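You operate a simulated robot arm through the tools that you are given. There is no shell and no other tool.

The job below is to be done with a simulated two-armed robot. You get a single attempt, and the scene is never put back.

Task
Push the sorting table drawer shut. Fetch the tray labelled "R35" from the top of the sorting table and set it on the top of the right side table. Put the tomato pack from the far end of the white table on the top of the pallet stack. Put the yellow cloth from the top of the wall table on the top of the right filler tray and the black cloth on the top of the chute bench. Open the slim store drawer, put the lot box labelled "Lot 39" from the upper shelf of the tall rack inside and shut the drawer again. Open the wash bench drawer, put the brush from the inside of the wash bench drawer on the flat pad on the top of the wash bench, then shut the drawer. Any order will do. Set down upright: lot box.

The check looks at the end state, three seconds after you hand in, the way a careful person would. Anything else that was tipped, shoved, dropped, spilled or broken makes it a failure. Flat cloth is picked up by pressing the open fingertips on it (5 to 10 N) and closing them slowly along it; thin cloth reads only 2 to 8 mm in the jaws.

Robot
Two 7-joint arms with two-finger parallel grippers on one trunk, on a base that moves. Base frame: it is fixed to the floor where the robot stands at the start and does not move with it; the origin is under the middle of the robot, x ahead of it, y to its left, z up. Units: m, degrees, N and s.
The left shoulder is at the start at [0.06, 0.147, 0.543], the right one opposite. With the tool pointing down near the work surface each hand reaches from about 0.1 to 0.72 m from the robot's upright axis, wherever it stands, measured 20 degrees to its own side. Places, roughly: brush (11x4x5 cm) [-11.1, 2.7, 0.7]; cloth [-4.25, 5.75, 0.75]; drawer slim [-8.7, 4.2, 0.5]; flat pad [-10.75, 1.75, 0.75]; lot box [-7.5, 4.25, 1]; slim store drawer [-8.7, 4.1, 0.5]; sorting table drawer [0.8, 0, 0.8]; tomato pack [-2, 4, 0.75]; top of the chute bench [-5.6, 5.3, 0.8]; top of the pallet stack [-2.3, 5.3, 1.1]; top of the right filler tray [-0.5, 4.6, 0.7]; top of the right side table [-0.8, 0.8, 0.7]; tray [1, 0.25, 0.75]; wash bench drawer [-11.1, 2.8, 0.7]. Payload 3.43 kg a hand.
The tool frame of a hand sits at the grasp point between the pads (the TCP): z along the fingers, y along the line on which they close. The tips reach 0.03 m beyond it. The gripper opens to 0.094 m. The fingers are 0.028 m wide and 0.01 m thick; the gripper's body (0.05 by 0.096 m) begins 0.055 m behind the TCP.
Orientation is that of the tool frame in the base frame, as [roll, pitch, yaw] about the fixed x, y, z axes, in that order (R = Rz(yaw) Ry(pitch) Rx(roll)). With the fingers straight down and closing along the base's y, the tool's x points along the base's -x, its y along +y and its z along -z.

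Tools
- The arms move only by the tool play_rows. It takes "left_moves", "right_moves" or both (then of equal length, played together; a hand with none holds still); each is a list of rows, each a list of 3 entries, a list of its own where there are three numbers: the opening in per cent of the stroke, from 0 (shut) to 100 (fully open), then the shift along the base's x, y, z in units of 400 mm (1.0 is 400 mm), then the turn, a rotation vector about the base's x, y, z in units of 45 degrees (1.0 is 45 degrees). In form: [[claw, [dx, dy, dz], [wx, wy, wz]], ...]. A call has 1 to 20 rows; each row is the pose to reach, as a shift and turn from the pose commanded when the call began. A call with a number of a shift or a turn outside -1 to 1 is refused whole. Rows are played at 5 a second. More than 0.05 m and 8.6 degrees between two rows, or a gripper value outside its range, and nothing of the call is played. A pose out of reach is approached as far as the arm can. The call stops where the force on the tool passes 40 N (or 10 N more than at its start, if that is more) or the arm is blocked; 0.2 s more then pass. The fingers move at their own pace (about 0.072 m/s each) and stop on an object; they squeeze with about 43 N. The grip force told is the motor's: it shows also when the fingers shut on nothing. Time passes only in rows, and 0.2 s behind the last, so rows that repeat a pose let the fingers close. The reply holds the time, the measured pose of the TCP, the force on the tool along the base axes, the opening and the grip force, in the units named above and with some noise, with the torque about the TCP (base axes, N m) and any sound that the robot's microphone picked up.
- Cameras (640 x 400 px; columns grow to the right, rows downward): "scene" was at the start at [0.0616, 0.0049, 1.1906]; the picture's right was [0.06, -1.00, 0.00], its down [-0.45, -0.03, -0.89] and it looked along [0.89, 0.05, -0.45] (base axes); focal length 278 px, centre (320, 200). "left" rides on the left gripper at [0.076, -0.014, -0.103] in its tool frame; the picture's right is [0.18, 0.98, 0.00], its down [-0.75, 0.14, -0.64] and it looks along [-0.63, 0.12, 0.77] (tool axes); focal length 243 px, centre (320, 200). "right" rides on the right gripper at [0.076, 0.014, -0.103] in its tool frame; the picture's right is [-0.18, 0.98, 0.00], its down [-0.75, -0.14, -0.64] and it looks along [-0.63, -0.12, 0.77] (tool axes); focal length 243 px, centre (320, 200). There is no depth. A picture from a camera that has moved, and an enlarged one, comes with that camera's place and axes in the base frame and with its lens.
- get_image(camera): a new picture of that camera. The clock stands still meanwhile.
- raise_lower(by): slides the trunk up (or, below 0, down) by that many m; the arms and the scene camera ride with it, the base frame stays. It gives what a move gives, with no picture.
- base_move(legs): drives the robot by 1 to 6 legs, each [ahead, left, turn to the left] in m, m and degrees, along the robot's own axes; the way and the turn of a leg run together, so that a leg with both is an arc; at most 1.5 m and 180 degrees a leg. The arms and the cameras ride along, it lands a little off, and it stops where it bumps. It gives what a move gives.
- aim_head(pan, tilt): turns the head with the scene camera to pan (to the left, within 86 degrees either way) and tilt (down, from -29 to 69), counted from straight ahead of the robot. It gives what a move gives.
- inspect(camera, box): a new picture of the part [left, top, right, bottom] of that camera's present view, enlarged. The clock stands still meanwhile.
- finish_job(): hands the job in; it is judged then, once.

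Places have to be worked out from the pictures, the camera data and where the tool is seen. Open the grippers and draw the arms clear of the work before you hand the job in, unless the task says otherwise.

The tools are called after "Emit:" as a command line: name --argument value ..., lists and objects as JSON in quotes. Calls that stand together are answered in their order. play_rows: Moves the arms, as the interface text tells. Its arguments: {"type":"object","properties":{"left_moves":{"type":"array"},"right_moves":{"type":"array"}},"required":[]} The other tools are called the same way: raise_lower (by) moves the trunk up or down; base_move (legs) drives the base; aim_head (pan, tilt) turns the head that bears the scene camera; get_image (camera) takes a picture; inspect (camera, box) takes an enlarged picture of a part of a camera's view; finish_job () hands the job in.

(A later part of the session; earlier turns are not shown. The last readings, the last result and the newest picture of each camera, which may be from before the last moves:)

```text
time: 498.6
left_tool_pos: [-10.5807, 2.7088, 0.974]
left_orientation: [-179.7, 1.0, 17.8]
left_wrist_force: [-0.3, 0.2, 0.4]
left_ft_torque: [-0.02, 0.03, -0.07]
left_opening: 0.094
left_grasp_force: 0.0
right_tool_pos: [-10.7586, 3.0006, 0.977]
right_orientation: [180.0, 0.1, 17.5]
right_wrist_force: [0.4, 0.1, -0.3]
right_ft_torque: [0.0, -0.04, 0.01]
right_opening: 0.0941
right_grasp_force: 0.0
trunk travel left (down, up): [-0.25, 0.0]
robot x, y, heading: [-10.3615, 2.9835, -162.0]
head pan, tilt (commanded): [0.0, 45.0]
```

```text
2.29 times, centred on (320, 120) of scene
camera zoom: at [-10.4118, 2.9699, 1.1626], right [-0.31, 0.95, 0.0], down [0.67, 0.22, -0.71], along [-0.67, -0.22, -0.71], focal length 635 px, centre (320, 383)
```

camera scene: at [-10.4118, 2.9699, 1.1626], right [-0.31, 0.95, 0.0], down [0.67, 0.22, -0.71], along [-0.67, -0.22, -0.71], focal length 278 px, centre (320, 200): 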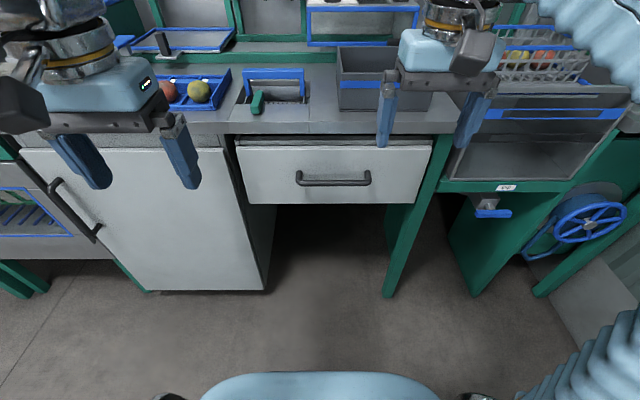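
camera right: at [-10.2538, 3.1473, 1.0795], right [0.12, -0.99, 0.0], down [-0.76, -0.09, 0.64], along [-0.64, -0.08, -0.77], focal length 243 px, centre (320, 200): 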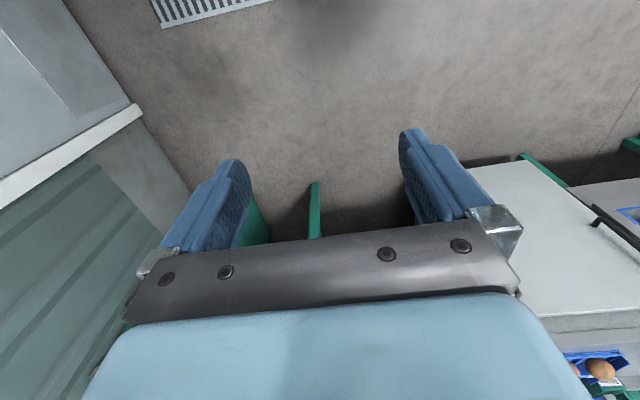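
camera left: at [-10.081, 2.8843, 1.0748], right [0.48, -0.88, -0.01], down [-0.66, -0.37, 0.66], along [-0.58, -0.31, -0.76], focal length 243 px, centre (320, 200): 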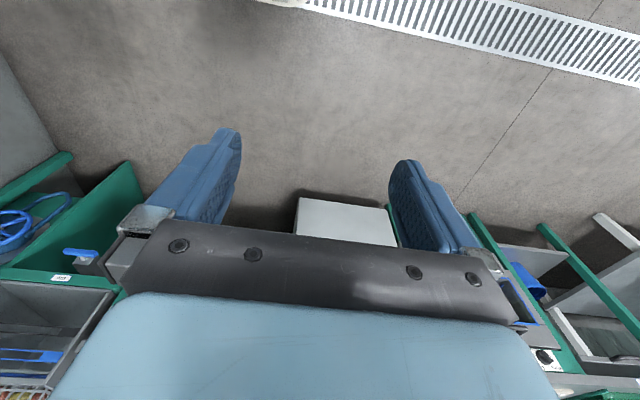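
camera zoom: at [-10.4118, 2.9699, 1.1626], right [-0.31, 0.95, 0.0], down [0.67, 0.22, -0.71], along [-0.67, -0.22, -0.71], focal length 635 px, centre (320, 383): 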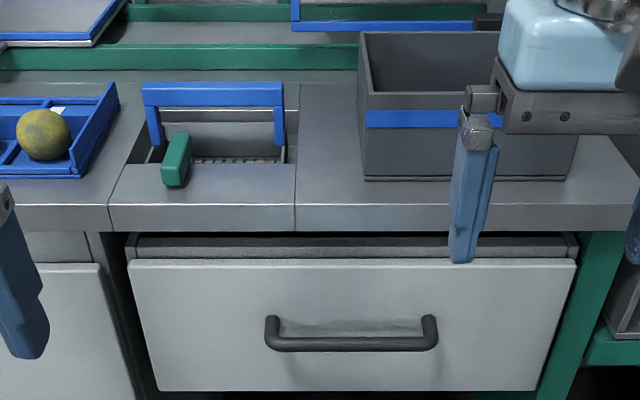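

Triangulation puts the handle at about (-10.86, 2.858, 0.753), 0.51 m ahead of me. I back 0.12 m for arm room and turn the right wrist 90° as for the slim drawer.

Emit:
base_move --legs '[[-0.12, 0, 0]]'

Emit:
play_rows --right_moves '[[100, [0, 0, -0.04], [0, 0, -0.166]], [100, [0, 0, -0.08], [0, 0, -0.333]], [100, [0, 0, -0.12], [0, 0, -0.5]], [100, [0, 0, -0.16], [0, 0, -0.666]], [100, [0, 0, -0.18], [0, 0, -0.833]], [100, [0, 0, -0.2], [0, 0, -1.0]]]'

Emit:
play_rows --right_moves '[[100, [0, 0, -0.03], [0, 0, -0.166]], [100, [0, 0, -0.06], [0, 0, -0.333]], [100, [0, 0, -0.08], [0, 0, -0.5]], [100, [0, 0, -0.1], [0, 0, -0.666]], [100, [0, 0, -0.12], [0, 0, -0.833]], [100, [0, 0, -0.12], [0, 0, -1.0]]]'

Emit:
play_rows --right_moves '[[100, [-0.03, -0.025, 0], [-0.044, 0.136, 0]], [100, [-0.06, -0.05, 0], [-0.088, 0.272, 0]], [90, [-0.09, -0.075, 0], [-0.132, 0.408, 0]], [80, [-0.12, -0.1, 0], [-0.177, 0.543, 0]], [70, [-0.15, -0.125, 0], [-0.221, 0.679, 0]], [60, [-0.18, -0.15, 0], [-0.265, 0.815, 0]], [60, [-0.21, -0.175, 0], [-0.309, 0.951, 0]], [60, [-0.21, -0.175, 0], [-0.309, 0.951, 0]]]'

Emit:
get_image --camera "right"

Emit:
get_image --camera "scene"

```text
time: 499.9
left_tool_pos: [-10.4667, 2.7445, 0.9734]
left_orientation: [-179.8, 1.1, 17.8]
left_wrist_force: [-1.2, -0.6, -0.5]
left_ft_torque: [-0.02, -0.05, 0.01]
left_opening: 0.0938
left_grasp_force: 0.0
right_tool_pos: [-10.6442, 3.0386, 0.9763]
right_orientation: [179.9, 0.0, 17.5]
right_wrist_force: [0.0, 1.5, 0.6]
right_ft_torque: [-0.01, -0.01, -0.01]
right_opening: 0.0938
right_grasp_force: 0.1
trunk travel left (down, up): [-0.25, 0.0]
robot x, y, heading: [-10.2478, 3.0223, -162.2]
head pan, tilt (commanded): [0.0, 45.0]
```

```text
time: 501.3
left_tool_pos: [-10.4662, 2.7456, 0.9741]
left_orientation: [-179.8, 1.1, 18.0]
left_wrist_force: [0.1, 0.3, 0.1]
left_ft_torque: [0.01, 0.01, -0.01]
left_opening: 0.0936
left_grasp_force: 0.1
right_tool_pos: [-10.6436, 3.0376, 0.8956]
right_orientation: [-180.0, 0.1, -27.7]
right_wrist_force: [0.3, 0.0, 0.2]
right_ft_torque: [0.01, 0.0, 0.0]
right_opening: 0.0942
right_grasp_force: 0.0
trunk travel left (down, up): [-0.25, 0.0]
robot x, y, heading: [-10.2502, 3.0213, -162.1]
head pan, tilt (commanded): [0.0, 45.0]
```

```text
time: 502.7
left_tool_pos: [-10.4663, 2.746, 0.9746]
left_orientation: [-179.9, 1.1, 17.9]
left_wrist_force: [0.5, -0.4, 0.2]
left_ft_torque: [0.05, 0.03, -0.01]
left_opening: 0.0941
left_grasp_force: 0.1
right_tool_pos: [-10.6445, 3.0385, 0.848]
right_orientation: [180.0, 0.2, -72.6]
right_wrist_force: [0.2, 0.0, 0.3]
right_ft_torque: [0.0, -0.02, 0.0]
right_opening: 0.0942
right_grasp_force: 0.1
trunk travel left (down, up): [-0.25, 0.0]
robot x, y, heading: [-10.2505, 3.0244, -161.9]
head pan, tilt (commanded): [0.0, 45.0]
```

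```text
time: 504.5
left_tool_pos: [-10.4665, 2.7444, 0.9726]
left_orientation: [-179.8, 1.2, 17.9]
left_wrist_force: [0.6, 0.1, 0.1]
left_ft_torque: [0.02, 0.01, -0.01]
left_opening: 0.0941
left_grasp_force: 0.1
right_tool_pos: [-10.7274, 2.9675, 0.8488]
right_orientation: [134.9, -0.4, -72.5]
right_wrist_force: [0.4, 0.2, -0.3]
right_ft_torque: [0.03, -0.02, -0.01]
right_opening: 0.0565
right_grasp_force: 0.0
trunk travel left (down, up): [-0.25, 0.0]
robot x, y, heading: [-10.2491, 3.0247, -162.1]
head pan, tilt (commanded): [0.0, 45.0]
```

```text
taken
camera right: at [-10.6457, 2.9135, 0.9322], right [-0.72, -0.03, 0.69], down [0.3, 0.89, 0.35], along [-0.63, 0.46, -0.63], focal length 243 px, centre (320, 200)
```

right: 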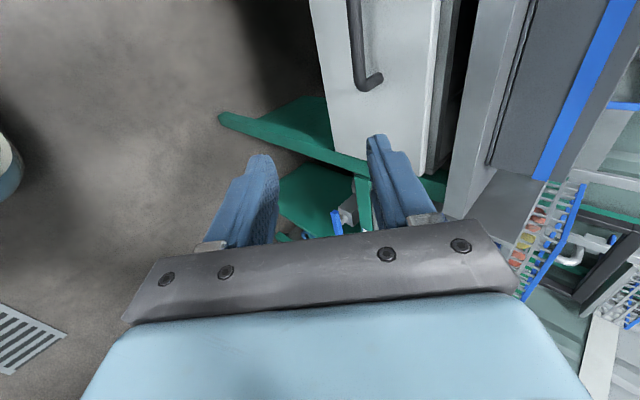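

```text
taken
camera scene: at [-10.2972, 3.0069, 1.1625], right [-0.31, 0.95, 0.0], down [0.67, 0.22, -0.71], along [-0.67, -0.22, -0.71], focal length 278 px, centre (320, 200)
```

scene: 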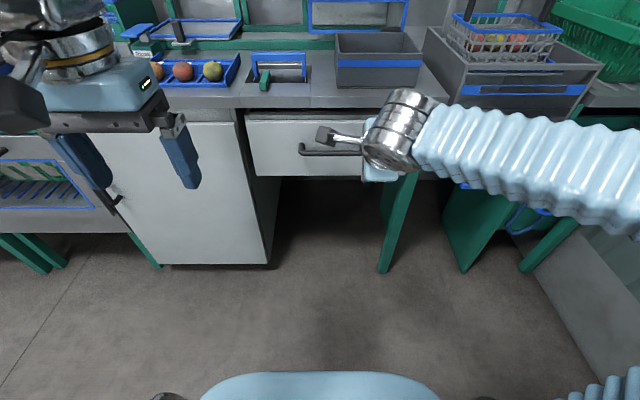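

The handle bar is at ahead 0.63, z 0.753. I add 19° of tilt and move to the pre-grasp point.

Emit:
play_rows --right_moves '[[50, [-0.03, -0.045, -0.032], [-0.032, 0.1, 0]], [45, [-0.06, -0.089, -0.064], [-0.065, 0.2, 0]], [40, [-0.09, -0.134, -0.095], [-0.097, 0.3, 0]], [40, [-0.12, -0.178, -0.127], [-0.13, 0.402, 0]], [40, [-0.12, -0.178, -0.127], [-0.13, 0.402, 0]]]'

Emit:
get_image --camera "right"

```text
time: 505.7
left_tool_pos: [-10.4664, 2.7453, 0.9735]
left_orientation: [-179.9, 1.1, 17.9]
left_wrist_force: [-0.5, 0.3, 0.5]
left_ft_torque: [-0.01, -0.01, 0.0]
left_opening: 0.0938
left_grasp_force: 0.0
right_tool_pos: [-10.7521, 2.9221, 0.7894]
right_orientation: [130.6, -0.8, -71.2]
right_wrist_force: [1.1, -0.4, 0.0]
right_ft_torque: [0.02, -0.01, -0.03]
right_opening: 0.0374
right_grasp_force: 0.0
right hand out of reach, approached as far as the arm can: row 2, 3, 4, 5
trunk travel left (down, up): [-0.25, 0.0]
robot x, y, heading: [-10.2434, 3.0246, -161.9]
head pan, tilt (commanded): [0.0, 45.0]
```

```text
taken
camera right: at [-10.6638, 2.8721, 0.8685], right [-0.67, -0.02, 0.74], down [0.3, 0.9, 0.3], along [-0.68, 0.43, -0.6], focal length 243 px, centre (320, 200)
```

right: 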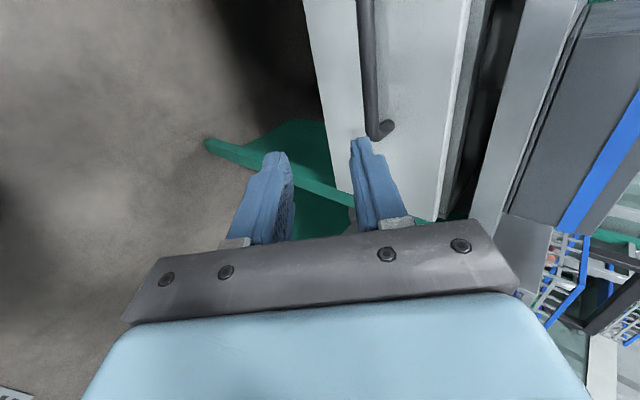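

Emit:
play_rows --right_moves '[[40, [-0.016, -0.023, 0.01], [-0.035, 0.106, 0]], [40, [-0.032, -0.046, 0.015], [-0.069, 0.211, 0]], [40, [-0.049, -0.0685, 0.0215], [-0.1035, 0.3166, 0]], [40, [-0.049, -0.0685, 0.0215], [-0.1035, 0.3166, 0]]]'

Emit:
get_image --camera "right"

```text
time: 506.7
left_tool_pos: [-10.4661, 2.7454, 0.9736]
left_orientation: [-179.8, 1.1, 17.9]
left_wrist_force: [-0.4, -0.1, 0.6]
left_ft_torque: [0.0, -0.02, 0.01]
left_opening: 0.0939
left_grasp_force: 0.0
right_tool_pos: [-10.7715, 2.8945, 0.7988]
right_orientation: [115.5, -0.7, -71.0]
right_wrist_force: [-0.5, 0.1, 0.6]
right_ft_torque: [0.0, -0.01, 0.0]
right_opening: 0.0374
right_grasp_force: 0.1
right hand out of reach, approached as far as the arm can: row 1
trunk travel left (down, up): [-0.25, 0.0]
robot x, y, heading: [-10.2482, 3.025, -162.2]
head pan, tilt (commanded): [0.0, 45.0]
```

```text
taken
camera right: at [-10.6665, 2.8499, 0.857], right [-0.46, 0.05, 0.89], down [0.36, 0.92, 0.14], along [-0.81, 0.38, -0.44], focal length 243 px, centre (320, 200)
```

right: 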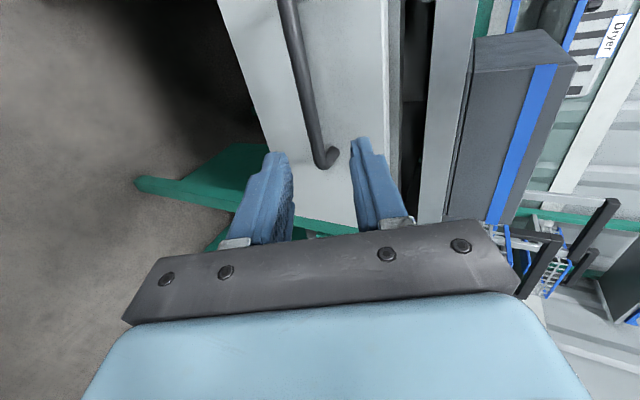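

Tilt is 64° and the bar lies on the closing axis. I advance 8 cm to straddle it.

Emit:
play_rows --right_moves '[[40, [-0.042, -0.0136, -0.024], [0, 0, 0]], [40, [-0.084, -0.027, -0.048], [0, 0, 0]], [40, [-0.12, -0.039, -0.068], [0, 0, 0]], [40, [-0.145, -0.047, -0.082], [0, 0, 0]], [40, [-0.1676, -0.0545, -0.095], [0, 0, 0]], [40, [-0.1676, -0.0545, -0.095], [0, 0, 0]]]'

Emit:
get_image --camera "right"

```text
time: 508.1
left_tool_pos: [-10.4662, 2.7447, 0.9743]
left_orientation: [-179.8, 1.1, 17.9]
left_wrist_force: [0.1, -1.0, -0.4]
left_ft_torque: [-0.01, -0.01, 0.0]
left_opening: 0.0941
left_grasp_force: 0.0
right_tool_pos: [-10.8401, 2.8737, 0.7594]
right_orientation: [115.7, -0.6, -71.0]
right_wrist_force: [0.0, -0.2, -0.2]
right_ft_torque: [-0.05, 0.02, -0.02]
right_opening: 0.0376
right_grasp_force: 0.0
trunk travel left (down, up): [-0.25, 0.0]
robot x, y, heading: [-10.2495, 3.0188, -162.1]
head pan, tilt (commanded): [0.0, 45.0]
```

```text
taken
camera right: at [-10.7346, 2.8285, 0.8187], right [-0.46, 0.04, 0.88], down [0.36, 0.92, 0.14], along [-0.81, 0.38, -0.44], focal length 243 px, centre (320, 200)
```

right: 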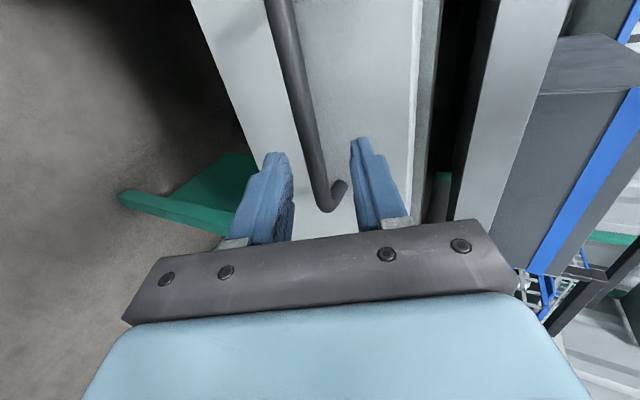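

Comparing the last two wrist views, the bar is actually at ahead 0.663, z 0.731, so I still have 4 cm to go. I advance that.

Emit:
play_rows --right_moves '[[40, [-0.03, -0.0098, -0.015], [0, 0, 0]], [40, [-0.06, -0.0195, -0.03], [0, 0, 0]], [40, [-0.09, -0.0293, -0.0452], [0, 0, 0]], [40, [-0.09, -0.0293, -0.0452], [0, 0, 0]]]'

Emit:
get_image --camera "right"

```text
time: 509.1
left_tool_pos: [-10.4664, 2.7446, 0.9747]
left_orientation: [-179.8, 1.1, 17.9]
left_wrist_force: [-0.1, 0.2, 0.4]
left_ft_torque: [-0.01, -0.02, -0.01]
left_opening: 0.094
left_grasp_force: 0.1
right_tool_pos: [-10.8761, 2.8607, 0.7418]
right_orientation: [115.6, -0.6, -71.1]
right_wrist_force: [0.0, 0.0, 0.7]
right_ft_torque: [0.01, 0.0, -0.03]
right_opening: 0.0371
right_grasp_force: 0.1
trunk travel left (down, up): [-0.25, 0.0]
robot x, y, heading: [-10.2551, 3.0218, -162.0]
head pan, tilt (commanded): [0.0, 45.0]
```

```text
taken
camera right: at [-10.7702, 2.817, 0.801], right [-0.46, 0.05, 0.88], down [0.36, 0.92, 0.14], along [-0.81, 0.38, -0.44], focal length 243 px, centre (320, 200)
```

right: 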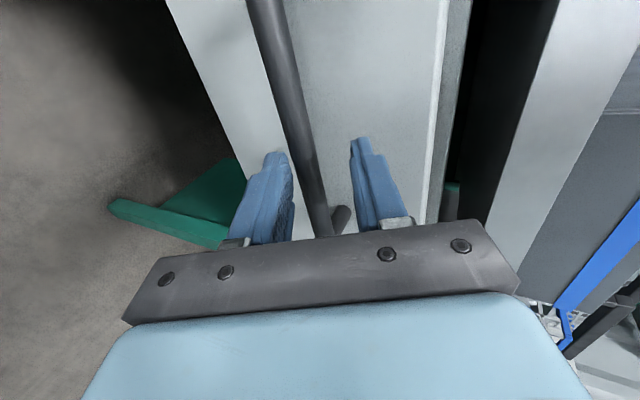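

The bar is between the fingers, slightly nearer the lower one. I shift 5 mm down and close on it.

Emit:
play_rows --right_moves '[[40, [0.004, 0.0013, -0.012], [0, 0, 0]], [30, [0.004, 0.0013, -0.012], [0, 0, 0]], [20, [0.004, 0.0013, -0.012], [0, 0, 0]], [12, [0.004, 0.0013, -0.012], [0, 0, 0]], [5, [0.004, 0.0013, -0.012], [0, 0, 0]], [3, [0.004, 0.0013, -0.012], [0, 0, 0]], [3, [0.004, 0.0013, -0.012], [0, 0, 0]]]'

Emit:
get_image --camera "right"

```text
time: 510.7
left_tool_pos: [-10.4656, 2.7448, 0.973]
left_orientation: [-179.8, 1.1, 17.9]
left_wrist_force: [-0.2, -0.2, 0.4]
left_ft_torque: [-0.01, 0.0, -0.01]
left_opening: 0.0941
left_grasp_force: 0.1
right_tool_pos: [-10.8736, 2.8619, 0.7361]
right_orientation: [115.9, -0.5, -71.1]
right_wrist_force: [20.2, 3.1, -22.5]
right_ft_torque: [0.33, -0.91, -0.17]
right_opening: 0.0193
right_grasp_force: 14.8
trunk travel left (down, up): [-0.25, 0.0]
robot x, y, heading: [-10.2464, 3.025, -161.9]
head pan, tilt (commanded): [0.0, 45.0]
```

```text
taken
camera right: at [-10.768, 2.8174, 0.7942], right [-0.47, 0.04, 0.88], down [0.36, 0.92, 0.15], along [-0.81, 0.39, -0.45], focal length 243 px, centre (320, 200)
```

right: 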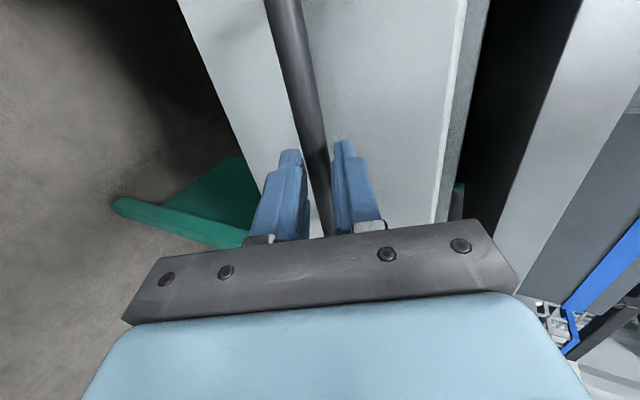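

The fingers have met the bar; I let them finish closing.

Emit:
play_rows --right_moves '[[0, [0, 0, 0.006], [0, 0, 0]], [0, [0, 0, 0.012], [0, 0, 0]], [0, [0, 0, 0.012], [0, 0, 0]], [0, [0, 0, 0.012], [0, 0, 0]]]'

Emit:
get_image --camera "right"

```text
time: 511.1
left_tool_pos: [-10.4664, 2.7445, 0.9744]
left_orientation: [-179.8, 1.1, 17.8]
left_wrist_force: [0.0, -0.1, 0.4]
left_ft_torque: [0.02, 0.02, -0.02]
left_opening: 0.094
left_grasp_force: 0.0
right_tool_pos: [-10.8714, 2.8632, 0.735]
right_orientation: [116.5, -0.4, -71.0]
right_wrist_force: [0.8, 1.1, -5.8]
right_ft_torque: [-0.28, -0.2, 0.46]
right_opening: 0.0157
right_grasp_force: 45.1
trunk travel left (down, up): [-0.25, 0.0]
robot x, y, heading: [-10.2478, 3.0211, -162.4]
head pan, tilt (commanded): [0.0, 45.0]
stopped in row 2 (right hand): the force on the tool passed its limit at 44 N (the readings are from after the stop); the commanded pose is now the measured one
```

```text
taken
camera right: at [-10.7671, 2.8175, 0.7935], right [-0.48, 0.04, 0.88], down [0.36, 0.92, 0.15], along [-0.8, 0.39, -0.45], focal length 243 px, centre (320, 200)
```

right: 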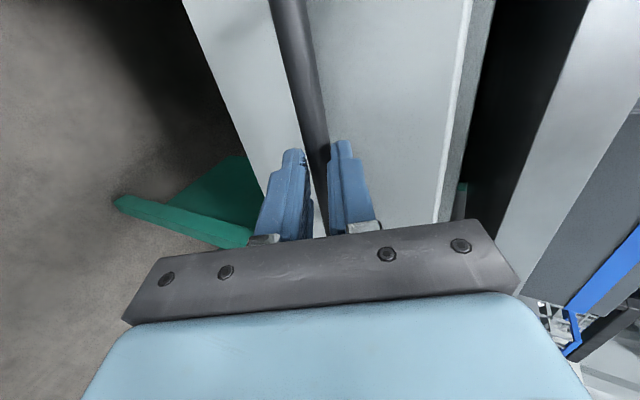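

The bar is gripped (15.7 mm, 45 N). I pull with the arm 5 cm first and see whether the drawer follows.

Emit:
play_rows --right_moves '[[0, [0.024, 0.0078, 0], [0, 0, 0]], [0, [0.06, 0.0195, 0], [0, 0, 0]], [0, [0.095, 0.031, 0], [0, 0, 0]], [0, [0.12, 0.039, 0], [0, 0, 0]], [0, [0.12, 0.039, 0], [0, 0, 0]]]'

Emit:
get_image --camera "scene"

Emit:
get_image --camera "right"

```text
time: 512.3
left_tool_pos: [-10.4666, 2.7442, 0.9732]
left_orientation: [-179.8, 1.0, 17.9]
left_wrist_force: [-0.4, 0.0, 0.0]
left_ft_torque: [0.0, 0.0, 0.01]
left_opening: 0.094
left_grasp_force: 0.0
right_tool_pos: [-10.8239, 2.8786, 0.7352]
right_orientation: [116.4, -0.4, -71.1]
right_wrist_force: [1.3, -2.0, -10.8]
right_ft_torque: [0.0, -0.32, 0.19]
right_opening: 0.0156
right_grasp_force: 45.3
trunk travel left (down, up): [-0.25, 0.0]
robot x, y, heading: [-10.2478, 3.0221, -162.0]
head pan, tilt (commanded): [0.0, 45.0]
```

```text
taken
camera scene: at [-10.2977, 3.0065, 1.1625], right [-0.31, 0.95, 0.0], down [0.67, 0.22, -0.71], along [-0.67, -0.22, -0.71], focal length 278 px, centre (320, 200)
```

scene: 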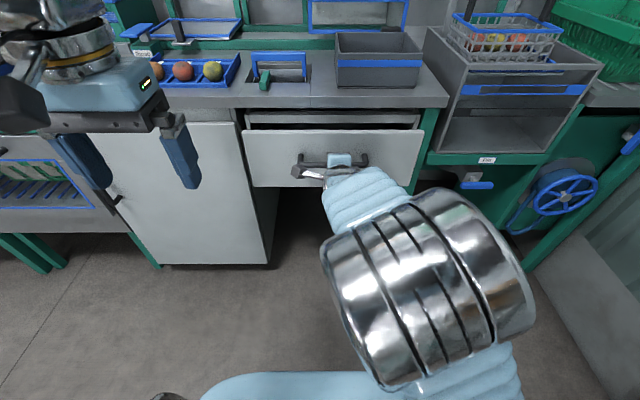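

```text
taken
camera right: at [-10.7191, 2.8332, 0.7934], right [-0.47, 0.04, 0.88], down [0.36, 0.92, 0.15], along [-0.8, 0.39, -0.45], focal length 243 px, centre (320, 200)
```

right: 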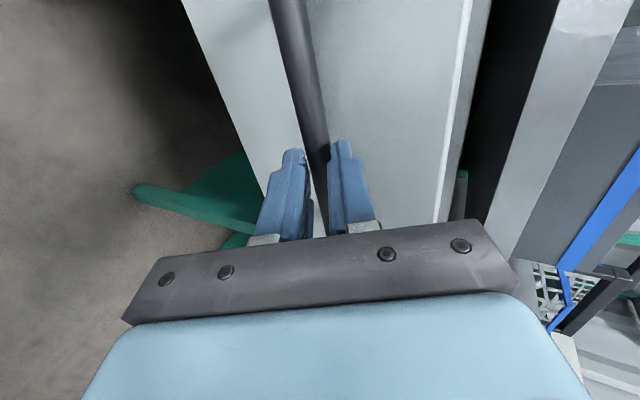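

The drawer follows. I drive the base back 0.2 m to open it further.

Emit:
base_move --legs '[[-0.18, 0, 0]]'

Emit:
get_image --camera "scene"

Emit:
inspect --camera "scene" --box '[200, 60, 460, 220]'

```text
time: 513.8
left_tool_pos: [-10.2951, 2.8, 0.9736]
left_orientation: [-179.7, 0.9, 17.9]
left_wrist_force: [0.1, -0.3, -0.6]
left_ft_torque: [-0.03, -0.02, 0.01]
left_opening: 0.0938
left_grasp_force: 0.1
right_tool_pos: [-10.6507, 2.9339, 0.7346]
right_orientation: [116.4, -0.5, -71.2]
right_wrist_force: [-0.4, 0.9, -10.2]
right_ft_torque: [0.35, -0.15, -0.25]
right_opening: 0.0155
right_grasp_force: 45.5
trunk travel left (down, up): [-0.25, 0.0]
robot x, y, heading: [-10.0733, 3.0803, -162.4]
head pan, tilt (commanded): [0.0, 45.0]
```

```text
taken
camera scene: at [-10.1251, 3.0624, 1.1625], right [-0.31, 0.95, 0.0], down [0.67, 0.22, -0.71], along [-0.67, -0.22, -0.71], focal length 278 px, centre (320, 200)
```

scene: 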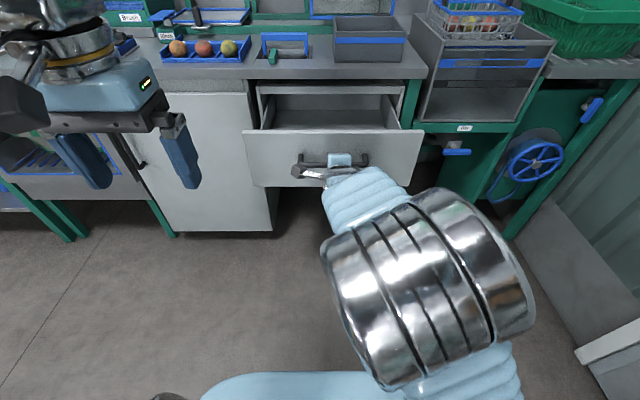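

```text
2.46 times, centred on (330, 140) of scene
camera zoom: at [-10.1251, 3.0624, 1.1625], right [-0.31, 0.95, 0.0], down [0.67, 0.22, -0.71], along [-0.67, -0.22, -0.71], focal length 684 px, centre (295, 348)
```

zoom: 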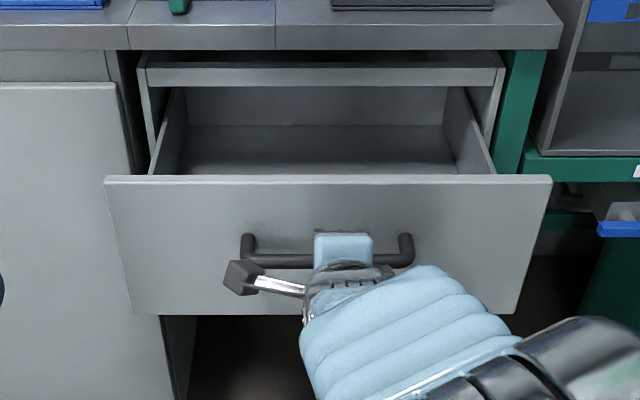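

It's about 23 cm open and I can see its back wall. I pull 4 cm more, gently.

Emit:
base_move --legs '[[-0.04, 0, 0]]'

Emit:
get_image --camera "scene"

```text
time: 514.7
left_tool_pos: [-10.2546, 2.8128, 0.9721]
left_orientation: [-179.8, 1.1, 17.8]
left_wrist_force: [0.7, 1.1, 0.2]
left_ft_torque: [0.01, 0.01, 0.01]
left_opening: 0.094
left_grasp_force: 0.1
right_tool_pos: [-10.6136, 2.947, 0.7344]
right_orientation: [116.4, -0.5, -71.2]
right_wrist_force: [0.2, 1.2, -5.2]
right_ft_torque: [0.18, -0.1, 0.05]
right_opening: 0.0155
right_grasp_force: 44.8
trunk travel left (down, up): [-0.25, 0.0]
robot x, y, heading: [-10.0351, 3.0916, -162.1]
head pan, tilt (commanded): [0.0, 45.0]
```

```text
taken
camera scene: at [-10.0866, 3.0748, 1.1625], right [-0.31, 0.95, 0.0], down [0.67, 0.22, -0.71], along [-0.67, -0.22, -0.71], focal length 278 px, centre (320, 200)
```

scene: 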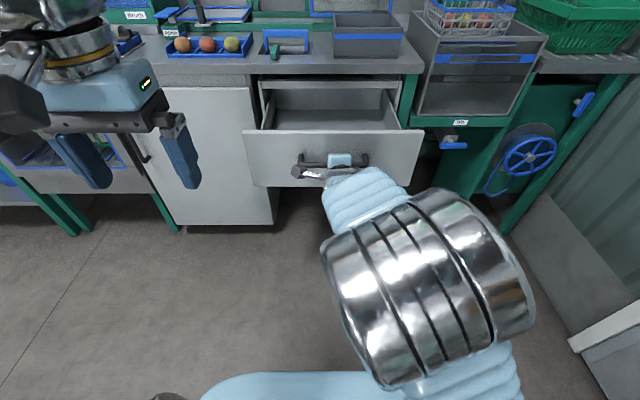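

Open about 27 cm. I release the bar and back away, then raise the right hand to neutral.

Emit:
play_rows --right_moves '[[15, [0, 0, 0], [0, 0, 0]], [30, [0, 0, 0], [0, 0, 0]], [42, [0, 0, 0], [0, 0, 0]], [42, [0, 0, 0], [0, 0, 0]]]'

Emit:
base_move --legs '[[-0.1, 0, 0]]'

Emit:
play_rows --right_moves '[[60, [0, 0, 0.03], [0.044, -0.136, 0]], [70, [0, 0, 0.06], [0.088, -0.272, 0]], [80, [0, 0, 0.09], [0.132, -0.408, 0]], [90, [0, 0, 0.12], [0.177, -0.543, 0]], [100, [0, 0, 0.15], [0.221, -0.679, 0]], [100, [0, 0, 0.18], [0.265, -0.815, 0]], [100, [0, 0, 0.2], [0.309, -0.951, 0]]]'

Emit:
play_rows --right_moves '[[100, [0, 0, 0.05], [0.045, -0.14, 0]], [100, [0, 0, 0.1], [0.09, -0.28, 0]], [100, [0, 0, 0.15], [0.127, -0.392, 0]], [100, [0, 0, 0.2], [0.127, -0.392, 0]]]'

Emit:
get_image --camera "scene"

```text
time: 515.7
left_tool_pos: [-10.2562, 2.812, 0.9728]
left_orientation: [-179.7, 1.3, 17.9]
left_wrist_force: [-0.5, 0.0, 0.6]
left_ft_torque: [-0.03, -0.04, -0.02]
left_opening: 0.094
left_grasp_force: 0.1
right_tool_pos: [-10.6131, 2.947, 0.7345]
right_orientation: [116.4, -0.4, -71.3]
right_wrist_force: [-0.2, 0.1, 0.2]
right_ft_torque: [0.0, 0.01, 0.03]
right_opening: 0.0397
right_grasp_force: 0.0
trunk travel left (down, up): [-0.25, 0.0]
robot x, y, heading: [-10.0402, 3.0892, -162.2]
head pan, tilt (commanded): [0.0, 45.0]
```

```text
time: 516.8
left_tool_pos: [-10.1615, 2.8424, 0.974]
left_orientation: [-179.8, 1.1, 17.9]
left_wrist_force: [0.4, -0.2, -0.7]
left_ft_torque: [-0.03, -0.02, 0.01]
left_opening: 0.0938
left_grasp_force: 0.1
right_tool_pos: [-10.5186, 2.9777, 0.7331]
right_orientation: [116.4, -0.4, -71.3]
right_wrist_force: [0.3, -0.3, -0.1]
right_ft_torque: [0.02, 0.02, -0.02]
right_opening: 0.0395
right_grasp_force: 0.1
trunk travel left (down, up): [-0.25, 0.0]
robot x, y, heading: [-9.9412, 3.1217, -162.0]
head pan, tilt (commanded): [0.0, 45.0]
```

```text
time: 518.4
left_tool_pos: [-10.1603, 2.8435, 0.9742]
left_orientation: [-179.7, 1.1, 17.8]
left_wrist_force: [0.2, 0.0, -0.1]
left_ft_torque: [0.01, 0.04, 0.02]
left_opening: 0.0942
left_grasp_force: 0.1
right_tool_pos: [-10.5181, 2.9786, 0.8137]
right_orientation: [161.4, -0.8, -71.7]
right_wrist_force: [0.9, 0.3, 0.6]
right_ft_torque: [0.01, 0.04, 0.0]
right_opening: 0.094
right_grasp_force: 0.1
trunk travel left (down, up): [-0.25, 0.0]
robot x, y, heading: [-9.9417, 3.1189, -162.2]
head pan, tilt (commanded): [0.0, 45.0]
```

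```text
time: 519.4
left_tool_pos: [-10.1599, 2.8443, 0.9744]
left_orientation: [-179.8, 1.0, 17.9]
left_wrist_force: [-0.1, -0.1, 0.2]
left_ft_torque: [-0.05, 0.04, -0.04]
left_opening: 0.0939
left_grasp_force: 0.0
right_tool_pos: [-10.5177, 2.9778, 0.8644]
right_orientation: [177.3, -0.9, -72.0]
right_wrist_force: [-0.4, 0.3, -0.4]
right_ft_torque: [0.0, -0.01, -0.01]
right_opening: 0.0943
right_grasp_force: 0.0
right hand out of reach, approached as far as the arm can: row 3, 4
trunk travel left (down, up): [-0.25, 0.0]
robot x, y, heading: [-9.9419, 3.1174, -162.0]
head pan, tilt (commanded): [0.0, 45.0]
```

```text
taken
camera scene: at [-9.9915, 3.1054, 1.1625], right [-0.31, 0.95, 0.0], down [0.67, 0.22, -0.71], along [-0.67, -0.22, -0.71], focal length 278 px, centre (320, 200)
```

scene: 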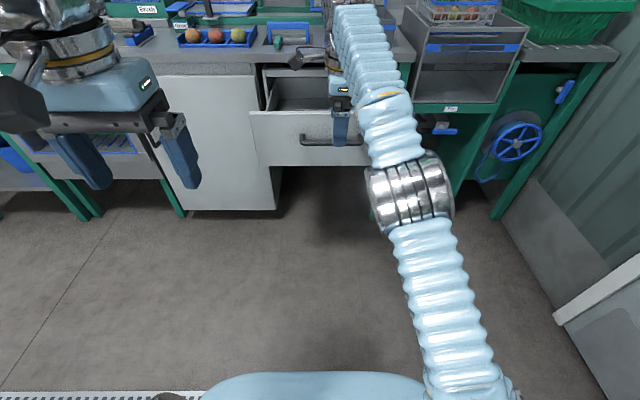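

I turn the right wrist back to neutral and then move closer to look down into the drawer.

Emit:
play_rows --right_moves '[[100, [0.03, 0.01, 0.02], [0, 0, 0.166]], [100, [0.06, 0.02, 0.05], [0, 0, 0.333]], [100, [0.1, 0.035, 0.08], [0, 0, 0.5]], [100, [0.14, 0.05, 0.11], [0, 0, 0.666]], [100, [0.18, 0.06, 0.14], [0, 0, 0.833]], [100, [0.22, 0.075, 0.17], [0, 0, 1.0]]]'

Emit:
play_rows --right_moves '[[100, [0.03, 0.03, 0.02], [0.02, 0, 0.166]], [100, [0.06, 0.06, 0.04], [0.04, 0, 0.333]], [100, [0.09, 0.09, 0.06], [0.06, 0, 0.5]], [100, [0.11, 0.11, 0.08], [0.06, 0, 0.666]], [100, [0.12, 0.12, 0.1], [0.06, 0, 0.833]], [100, [0.12, 0.12, 0.1], [0.06, 0, 0.98]]]'

Emit:
base_move --legs '[[0.3, 0, 0]]'

Emit:
aim_head --pan 0 --tilt 60

Emit:
get_image --camera "scene"

Emit:
get_image --camera "right"

```text
time: 520.8
left_tool_pos: [-10.1617, 2.8434, 0.9736]
left_orientation: [-179.9, 1.1, 17.7]
left_wrist_force: [0.4, 0.1, 0.1]
left_ft_torque: [0.0, -0.01, 0.02]
left_opening: 0.0939
left_grasp_force: 0.2
right_tool_pos: [-10.4309, 3.0083, 0.9313]
right_orientation: [179.9, -1.0, -26.8]
right_wrist_force: [0.6, 0.4, 0.9]
right_ft_torque: [0.0, -0.03, 0.03]
right_opening: 0.0939
right_grasp_force: 0.1
trunk travel left (down, up): [-0.25, 0.0]
robot x, y, heading: [-9.9437, 3.1205, -162.1]
head pan, tilt (commanded): [0.0, 45.0]
```

```text
time: 522.2
left_tool_pos: [-10.1602, 2.8434, 0.9733]
left_orientation: [-179.9, 1.1, 17.8]
left_wrist_force: [-0.9, -0.6, -0.6]
left_ft_torque: [0.05, 0.03, -0.02]
left_opening: 0.094
left_grasp_force: 0.1
right_tool_pos: [-10.3824, 3.0565, 0.9713]
right_orientation: [-177.4, -0.4, 17.2]
right_wrist_force: [0.3, 0.7, -0.6]
right_ft_torque: [0.02, 0.0, -0.03]
right_opening: 0.0942
right_grasp_force: 0.1
trunk travel left (down, up): [-0.25, 0.0]
robot x, y, heading: [-9.9431, 3.1243, -162.1]
head pan, tilt (commanded): [0.0, 45.0]
```

```text
time: 524.3
left_tool_pos: [-10.4494, 2.7492, 0.9737]
left_orientation: [-179.8, 1.0, 17.8]
left_wrist_force: [0.2, 0.5, -0.3]
left_ft_torque: [0.0, -0.01, 0.01]
left_opening: 0.0941
left_grasp_force: 0.1
right_tool_pos: [-10.671, 2.9634, 0.9708]
right_orientation: [-177.5, -0.5, 17.1]
right_wrist_force: [0.9, 0.0, -0.2]
right_ft_torque: [0.01, 0.03, -0.02]
right_opening: 0.0939
right_grasp_force: 0.0
trunk travel left (down, up): [-0.25, 0.0]
robot x, y, heading: [-10.2311, 3.0325, -161.7]
head pan, tilt (commanded): [0.0, 45.0]
```

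```text
time: 525.0
left_tool_pos: [-10.449, 2.7494, 0.9741]
left_orientation: [-179.8, 1.1, 17.8]
left_wrist_force: [0.2, 0.2, 0.0]
left_ft_torque: [0.03, 0.0, 0.01]
left_opening: 0.094
left_grasp_force: 0.0
right_tool_pos: [-10.671, 2.9636, 0.9709]
right_orientation: [-177.5, -0.5, 17.1]
right_wrist_force: [-0.4, -0.2, -0.5]
right_ft_torque: [-0.01, -0.01, -0.03]
right_opening: 0.0941
right_grasp_force: 0.0
trunk travel left (down, up): [-0.25, 0.0]
robot x, y, heading: [-10.229, 3.0297, -162.2]
head pan, tilt (commanded): [0.0, 60.0]
```

```text
taken
camera scene: at [-10.2667, 3.0168, 1.1431], right [-0.31, 0.95, 0.0], down [0.82, 0.27, -0.5], along [-0.48, -0.15, -0.87], focal length 278 px, centre (320, 200)
```

scene: 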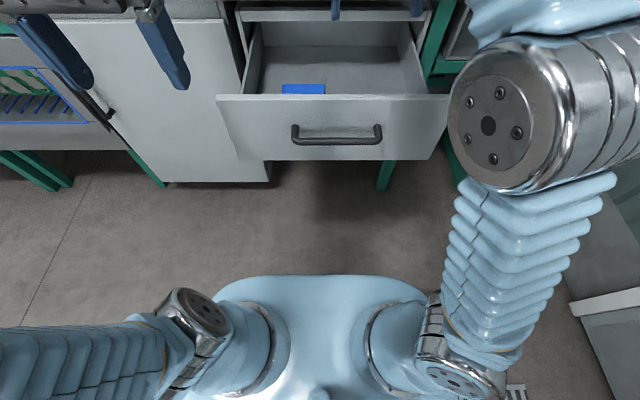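

```text
taken
camera right: at [-10.5951, 2.9662, 1.074], right [0.11, -0.99, -0.04], down [-0.76, -0.11, 0.64], along [-0.64, -0.04, -0.77], focal length 243 px, centre (320, 200)
```

right: 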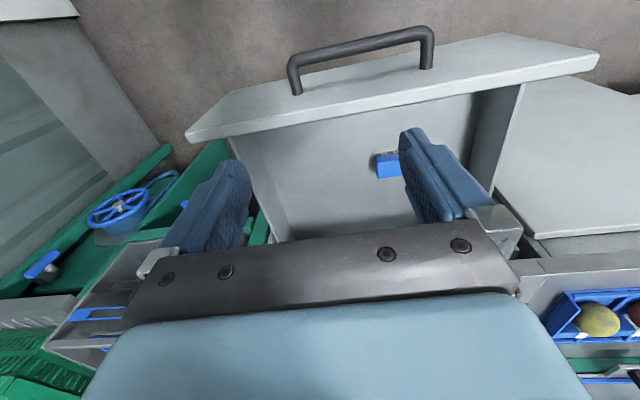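

A blue brush lies near the drawer's front left. I look with the left wrist camera and zoom in.

Emit:
get_image --camera "left"

Emit:
inspect --camera "right" --box '[220, 20, 540, 240]'

Emit:
inspect --camera "scene" --box '[210, 0, 470, 180]'

```text
taken
camera left: at [-10.3788, 2.7883, 1.0748], right [0.48, -0.88, -0.01], down [-0.66, -0.36, 0.66], along [-0.58, -0.31, -0.76], focal length 243 px, centre (320, 200)
```

left: 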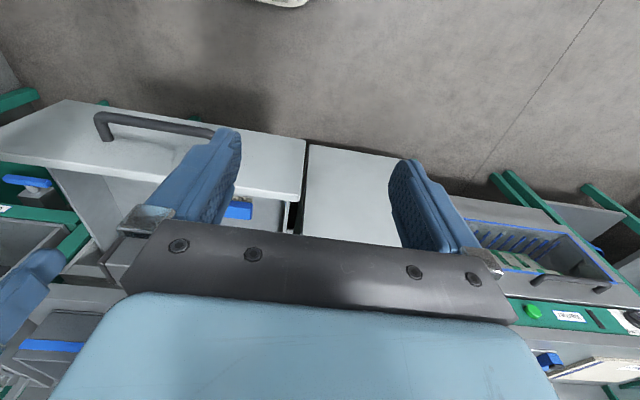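

```text
1.82 times, centred on (380, 130) of right
camera zoom: at [-10.5951, 2.9662, 1.074], right [0.11, -0.99, -0.04], down [-0.76, -0.11, 0.64], along [-0.64, -0.04, -0.77], focal length 441 px, centre (211, 327)
```

zoom: 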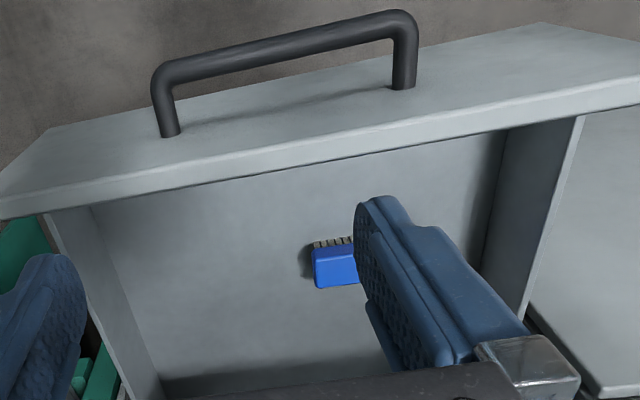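

```text
2.22 times, centred on (340, 90) of scene
camera zoom: at [-10.2667, 3.0168, 1.1431], right [-0.31, 0.95, 0.0], down [0.82, 0.27, -0.5], along [-0.48, -0.15, -0.87], focal length 617 px, centre (276, 444)
```

zoom: 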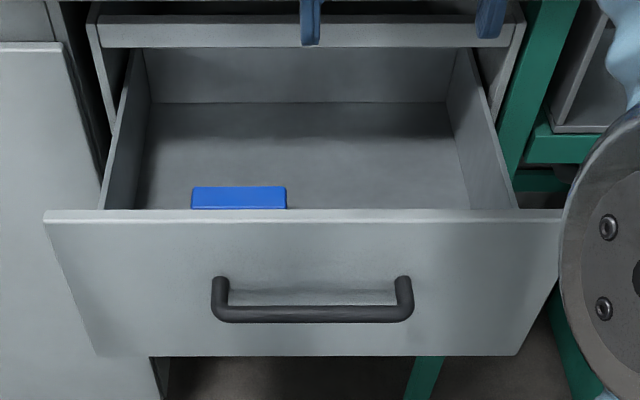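

The brush (bristles down, ~11 cm long, lying sideways) is centred near (-10.786, 2.809), top at z ≈ 0.70. I shift the base 4 cm forward and 13 cm left so the right hand lines up, and begin turning its wrist.

Emit:
base_move --legs '[[0.03, 0.13, 0]]'

Emit:
play_rows --right_moves '[[100, [0.02, 0.007, 0.0], [-0.02, 0, -0.166]], [100, [0.04, 0.013, 0.0], [-0.04, 0, -0.333]], [100, [0.06, 0.02, 0.0], [-0.05, 0, -0.5]], [100, [0.06, 0.02, 0.0], [-0.05, 0, -0.666]], [100, [0.06, 0.02, 0.0], [-0.05, 0, -0.833]], [100, [0.06, 0.02, 0.0], [-0.05, 0, -1.0]]]'

Emit:
play_rows --right_moves '[[100, [0, 0, 0], [0, 0, -0.166]], [100, [0, 0, 0], [0, 0, -0.333]], [100, [0, 0, 0], [0, 0, -0.5]], [100, [0, 0, 0], [0, 0, -0.666]], [100, [0, 0, 0], [0, 0, -0.833]], [100, [0, 0, 0], [0, 0, -0.97]]]'

Emit:
get_image --camera "scene"

Emit:
get_image --camera "right"

```text
time: 526.3
left_tool_pos: [-10.4381, 2.6161, 0.974]
left_orientation: [-179.9, 1.0, 17.7]
left_wrist_force: [-0.2, 0.7, -0.3]
left_ft_torque: [-0.03, -0.05, 0.0]
left_opening: 0.0942
left_grasp_force: 0.1
right_tool_pos: [-10.66, 2.8287, 0.9713]
right_orientation: [-177.4, -0.5, 17.0]
right_wrist_force: [-0.3, 1.0, 0.2]
right_ft_torque: [-0.02, 0.01, 0.0]
right_opening: 0.0941
right_grasp_force: 0.0
trunk travel left (down, up): [-0.25, 0.0]
robot x, y, heading: [-10.2203, 2.8942, -162.5]
head pan, tilt (commanded): [0.0, 60.0]
```

```text
time: 527.7
left_tool_pos: [-10.4392, 2.616, 0.9743]
left_orientation: [-179.8, 1.1, 17.8]
left_wrist_force: [-0.5, -0.7, -0.7]
left_ft_torque: [-0.02, 0.03, -0.02]
left_opening: 0.0942
left_grasp_force: 0.0
right_tool_pos: [-10.6361, 2.8371, 0.9715]
right_orientation: [-179.8, -0.6, -28.2]
right_wrist_force: [-0.3, -0.4, -0.3]
right_ft_torque: [-0.01, 0.0, 0.01]
right_opening: 0.0939
right_grasp_force: 0.0
trunk travel left (down, up): [-0.25, 0.0]
robot x, y, heading: [-10.2187, 2.896, -162.3]
head pan, tilt (commanded): [0.0, 60.0]
```

```text
time: 529.1
left_tool_pos: [-10.4397, 2.6169, 0.9739]
left_orientation: [-179.8, 1.0, 17.9]
left_wrist_force: [0.5, 0.3, 0.1]
left_ft_torque: [-0.02, 0.01, -0.02]
left_opening: 0.0941
left_grasp_force: 0.0
right_tool_pos: [-10.6365, 2.8372, 0.9713]
right_orientation: [-179.6, -0.7, -71.7]
right_wrist_force: [-0.4, 0.1, 0.4]
right_ft_torque: [0.01, -0.01, -0.02]
right_opening: 0.0941
right_grasp_force: 0.0
trunk travel left (down, up): [-0.25, 0.0]
robot x, y, heading: [-10.2203, 2.8971, -162.1]
head pan, tilt (commanded): [0.0, 60.0]
```

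```text
taken
camera scene: at [-10.2551, 2.8829, 1.1431], right [-0.31, 0.95, 0.0], down [0.82, 0.27, -0.5], along [-0.48, -0.15, -0.87], focal length 278 px, centre (320, 200)
```

scene: 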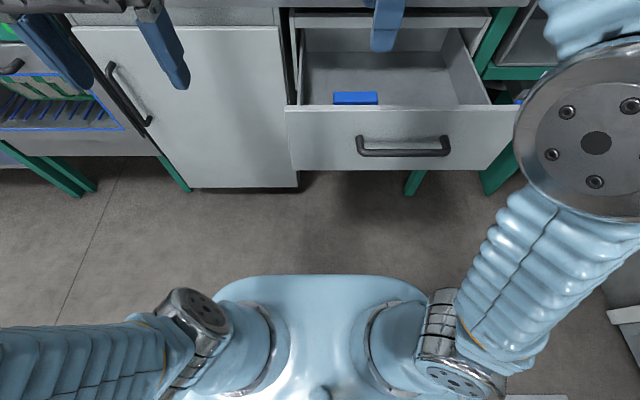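

```text
taken
camera right: at [-10.6278, 2.7606, 1.0749], right [-0.99, -0.13, -0.01], down [-0.11, 0.77, 0.63], along [-0.08, 0.63, -0.77], focal length 243 px, centre (320, 200)
```

right: 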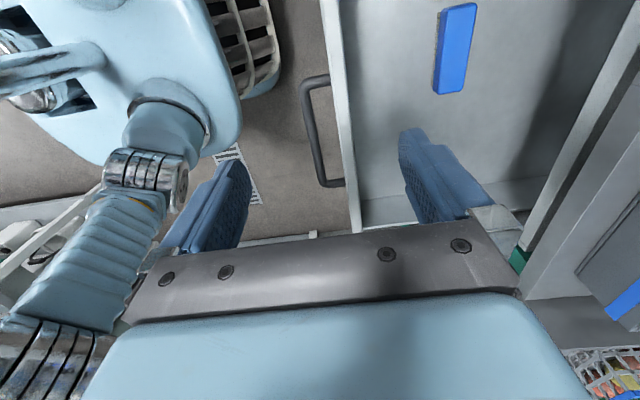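

From both views the brush's centre is about (-10.834, 2.792) with its top at z ≈ 0.652. I move the hand over it, passing above the drawer front.

Emit:
play_rows --right_moves '[[100, [-0.05, -0.01, -0.08], [0, 0, 0]], [100, [-0.12, -0.03, -0.17], [0, 0, 0]], [100, [-0.2, -0.045, -0.25], [0, 0, 0]], [100, [-0.29, -0.066, -0.27], [0, 0, 0]], [100, [-0.38, -0.087, -0.28], [0, 0, 0]], [100, [-0.45, -0.1, -0.29], [0, 0, 0]], [100, [-0.494, -0.113, -0.3], [0, 0, 0]], [100, [-0.494, -0.113, -0.3], [0, 0, 0]]]'

Emit:
get_image --camera "right"

Emit:
get_image --camera "scene"

```text
time: 530.9
left_tool_pos: [-10.4385, 2.6168, 0.9747]
left_orientation: [-179.7, 1.2, 17.7]
left_wrist_force: [-0.1, 0.7, -0.8]
left_ft_torque: [-0.02, 0.01, -0.03]
left_opening: 0.094
left_grasp_force: 0.1
right_tool_pos: [-10.8172, 2.7972, 0.8551]
right_orientation: [-179.8, -0.7, -71.6]
right_wrist_force: [1.2, 0.9, -0.3]
right_ft_torque: [-0.01, 0.02, 0.05]
right_opening: 0.094
right_grasp_force: 0.1
right hand out of reach, approached as far as the arm can: row 7, 8
trunk travel left (down, up): [-0.25, 0.0]
robot x, y, heading: [-10.2183, 2.8963, -162.2]
head pan, tilt (commanded): [0.0, 60.0]
```

```text
taken
camera right: at [-10.8075, 2.7207, 0.9596], right [-0.99, -0.14, -0.01], down [-0.11, 0.77, 0.63], along [-0.08, 0.63, -0.77], focal length 243 px, centre (320, 200)
```

right: 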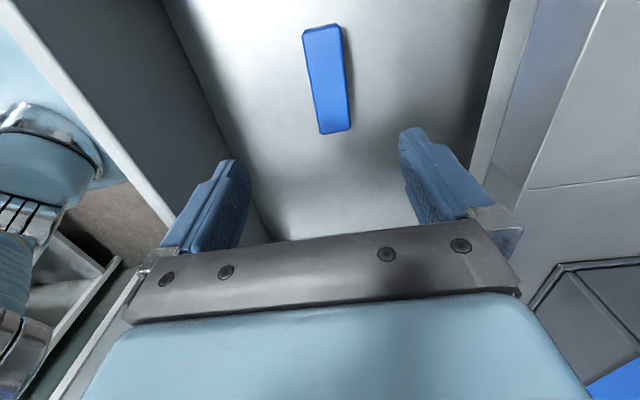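

```text
taken
camera scene: at [-10.255, 2.8829, 1.1431], right [-0.31, 0.95, 0.0], down [0.82, 0.27, -0.5], along [-0.48, -0.15, -0.87], focal length 278 px, centre (320, 200)
```

scene: 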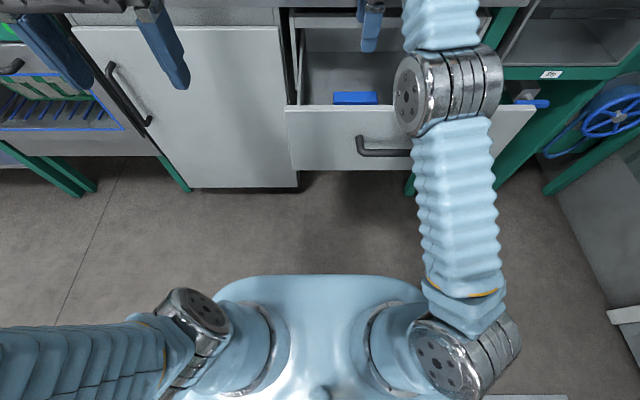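

The brush lies right under the hand, 9 mm ahead of centre. I correct that while descending to z 0.68.

Emit:
play_rows --right_moves '[[100, [0, 0, -0.1], [0, 0, 0]], [100, [-0.01, -0.003, -0.2], [0, 0, 0]], [100, [-0.0215, -0.007, -0.3], [0, 0, 0]], [100, [-0.0215, -0.007, -0.38], [0, 0, 0]], [100, [-0.0215, -0.007, -0.435], [0, 0, 0]], [100, [-0.0215, -0.007, -0.435], [0, 0, 0]]]'

Emit:
get_image --camera "right"

```text
time: 532.3
left_tool_pos: [-10.4384, 2.6167, 0.9735]
left_orientation: [-179.8, 1.1, 17.8]
left_wrist_force: [-0.3, -0.1, 0.7]
left_ft_torque: [0.02, 0.01, -0.01]
left_opening: 0.094
left_grasp_force: 0.0
right_tool_pos: [-10.8268, 2.7946, 0.6806]
right_orientation: [-179.8, -0.7, -71.6]
right_wrist_force: [-0.2, -0.5, 0.4]
right_ft_torque: [0.03, -0.01, 0.02]
right_opening: 0.094
right_grasp_force: 0.1
trunk travel left (down, up): [-0.25, 0.0]
robot x, y, heading: [-10.2214, 2.8935, -162.3]
head pan, tilt (commanded): [0.0, 60.0]
```

```text
taken
camera right: at [-10.8179, 2.7179, 0.7849], right [-0.99, -0.14, -0.01], down [-0.11, 0.77, 0.63], along [-0.08, 0.63, -0.77], focal length 243 px, centre (320, 200)
```

right: 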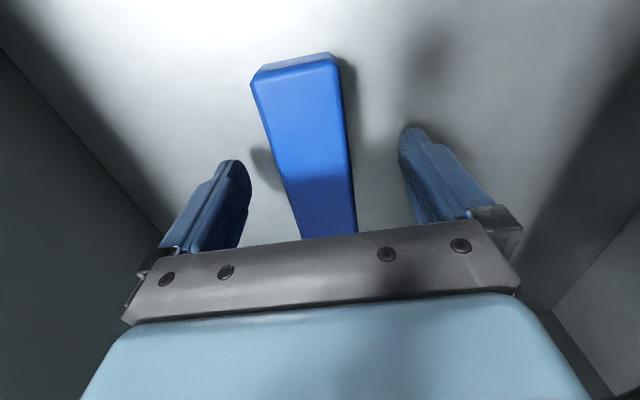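

The brush is centred between the fingers. I lower the last few centimetres in small steps.

Emit:
play_rows --right_moves '[[100, [0, 0, -0.025], [0, 0, 0]], [100, [0, 0, -0.05], [0, 0, 0]], [100, [0, 0, -0.07], [0, 0, 0]], [100, [0, 0, -0.08], [0, 0, 0]], [100, [0, 0, -0.08], [0, 0, 0]]]'

Emit:
get_image --camera "right"

```text
time: 533.2
left_tool_pos: [-10.4374, 2.6163, 0.9755]
left_orientation: [-179.8, 1.2, 17.7]
left_wrist_force: [-0.8, 0.1, -0.5]
left_ft_torque: [-0.07, 0.04, -0.01]
left_opening: 0.0938
left_grasp_force: 0.0
right_tool_pos: [-10.8263, 2.7956, 0.6596]
right_orientation: [179.6, -0.9, -71.7]
right_wrist_force: [-1.0, 1.0, 20.3]
right_ft_torque: [0.6, -0.88, 0.03]
right_opening: 0.0935
right_grasp_force: 0.1
trunk travel left (down, up): [-0.25, 0.0]
robot x, y, heading: [-10.2216, 2.8935, -162.1]
head pan, tilt (commanded): [0.0, 60.0]
stopped in row 4 (right hand): the force on the tool passed its limit at 47 N (the readings are from after the stop); the commanded pose is now the measured one
```

```text
taken
camera right: at [-10.8162, 2.7185, 0.7651], right [-0.99, -0.14, 0.01], down [-0.1, 0.77, 0.63], along [-0.09, 0.62, -0.78], focal length 243 px, centre (320, 200)
```

right: 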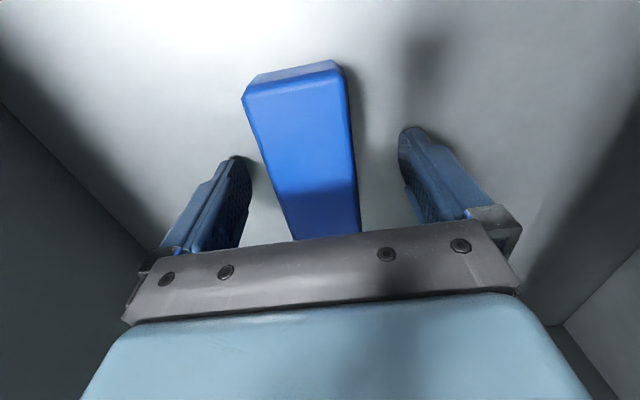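

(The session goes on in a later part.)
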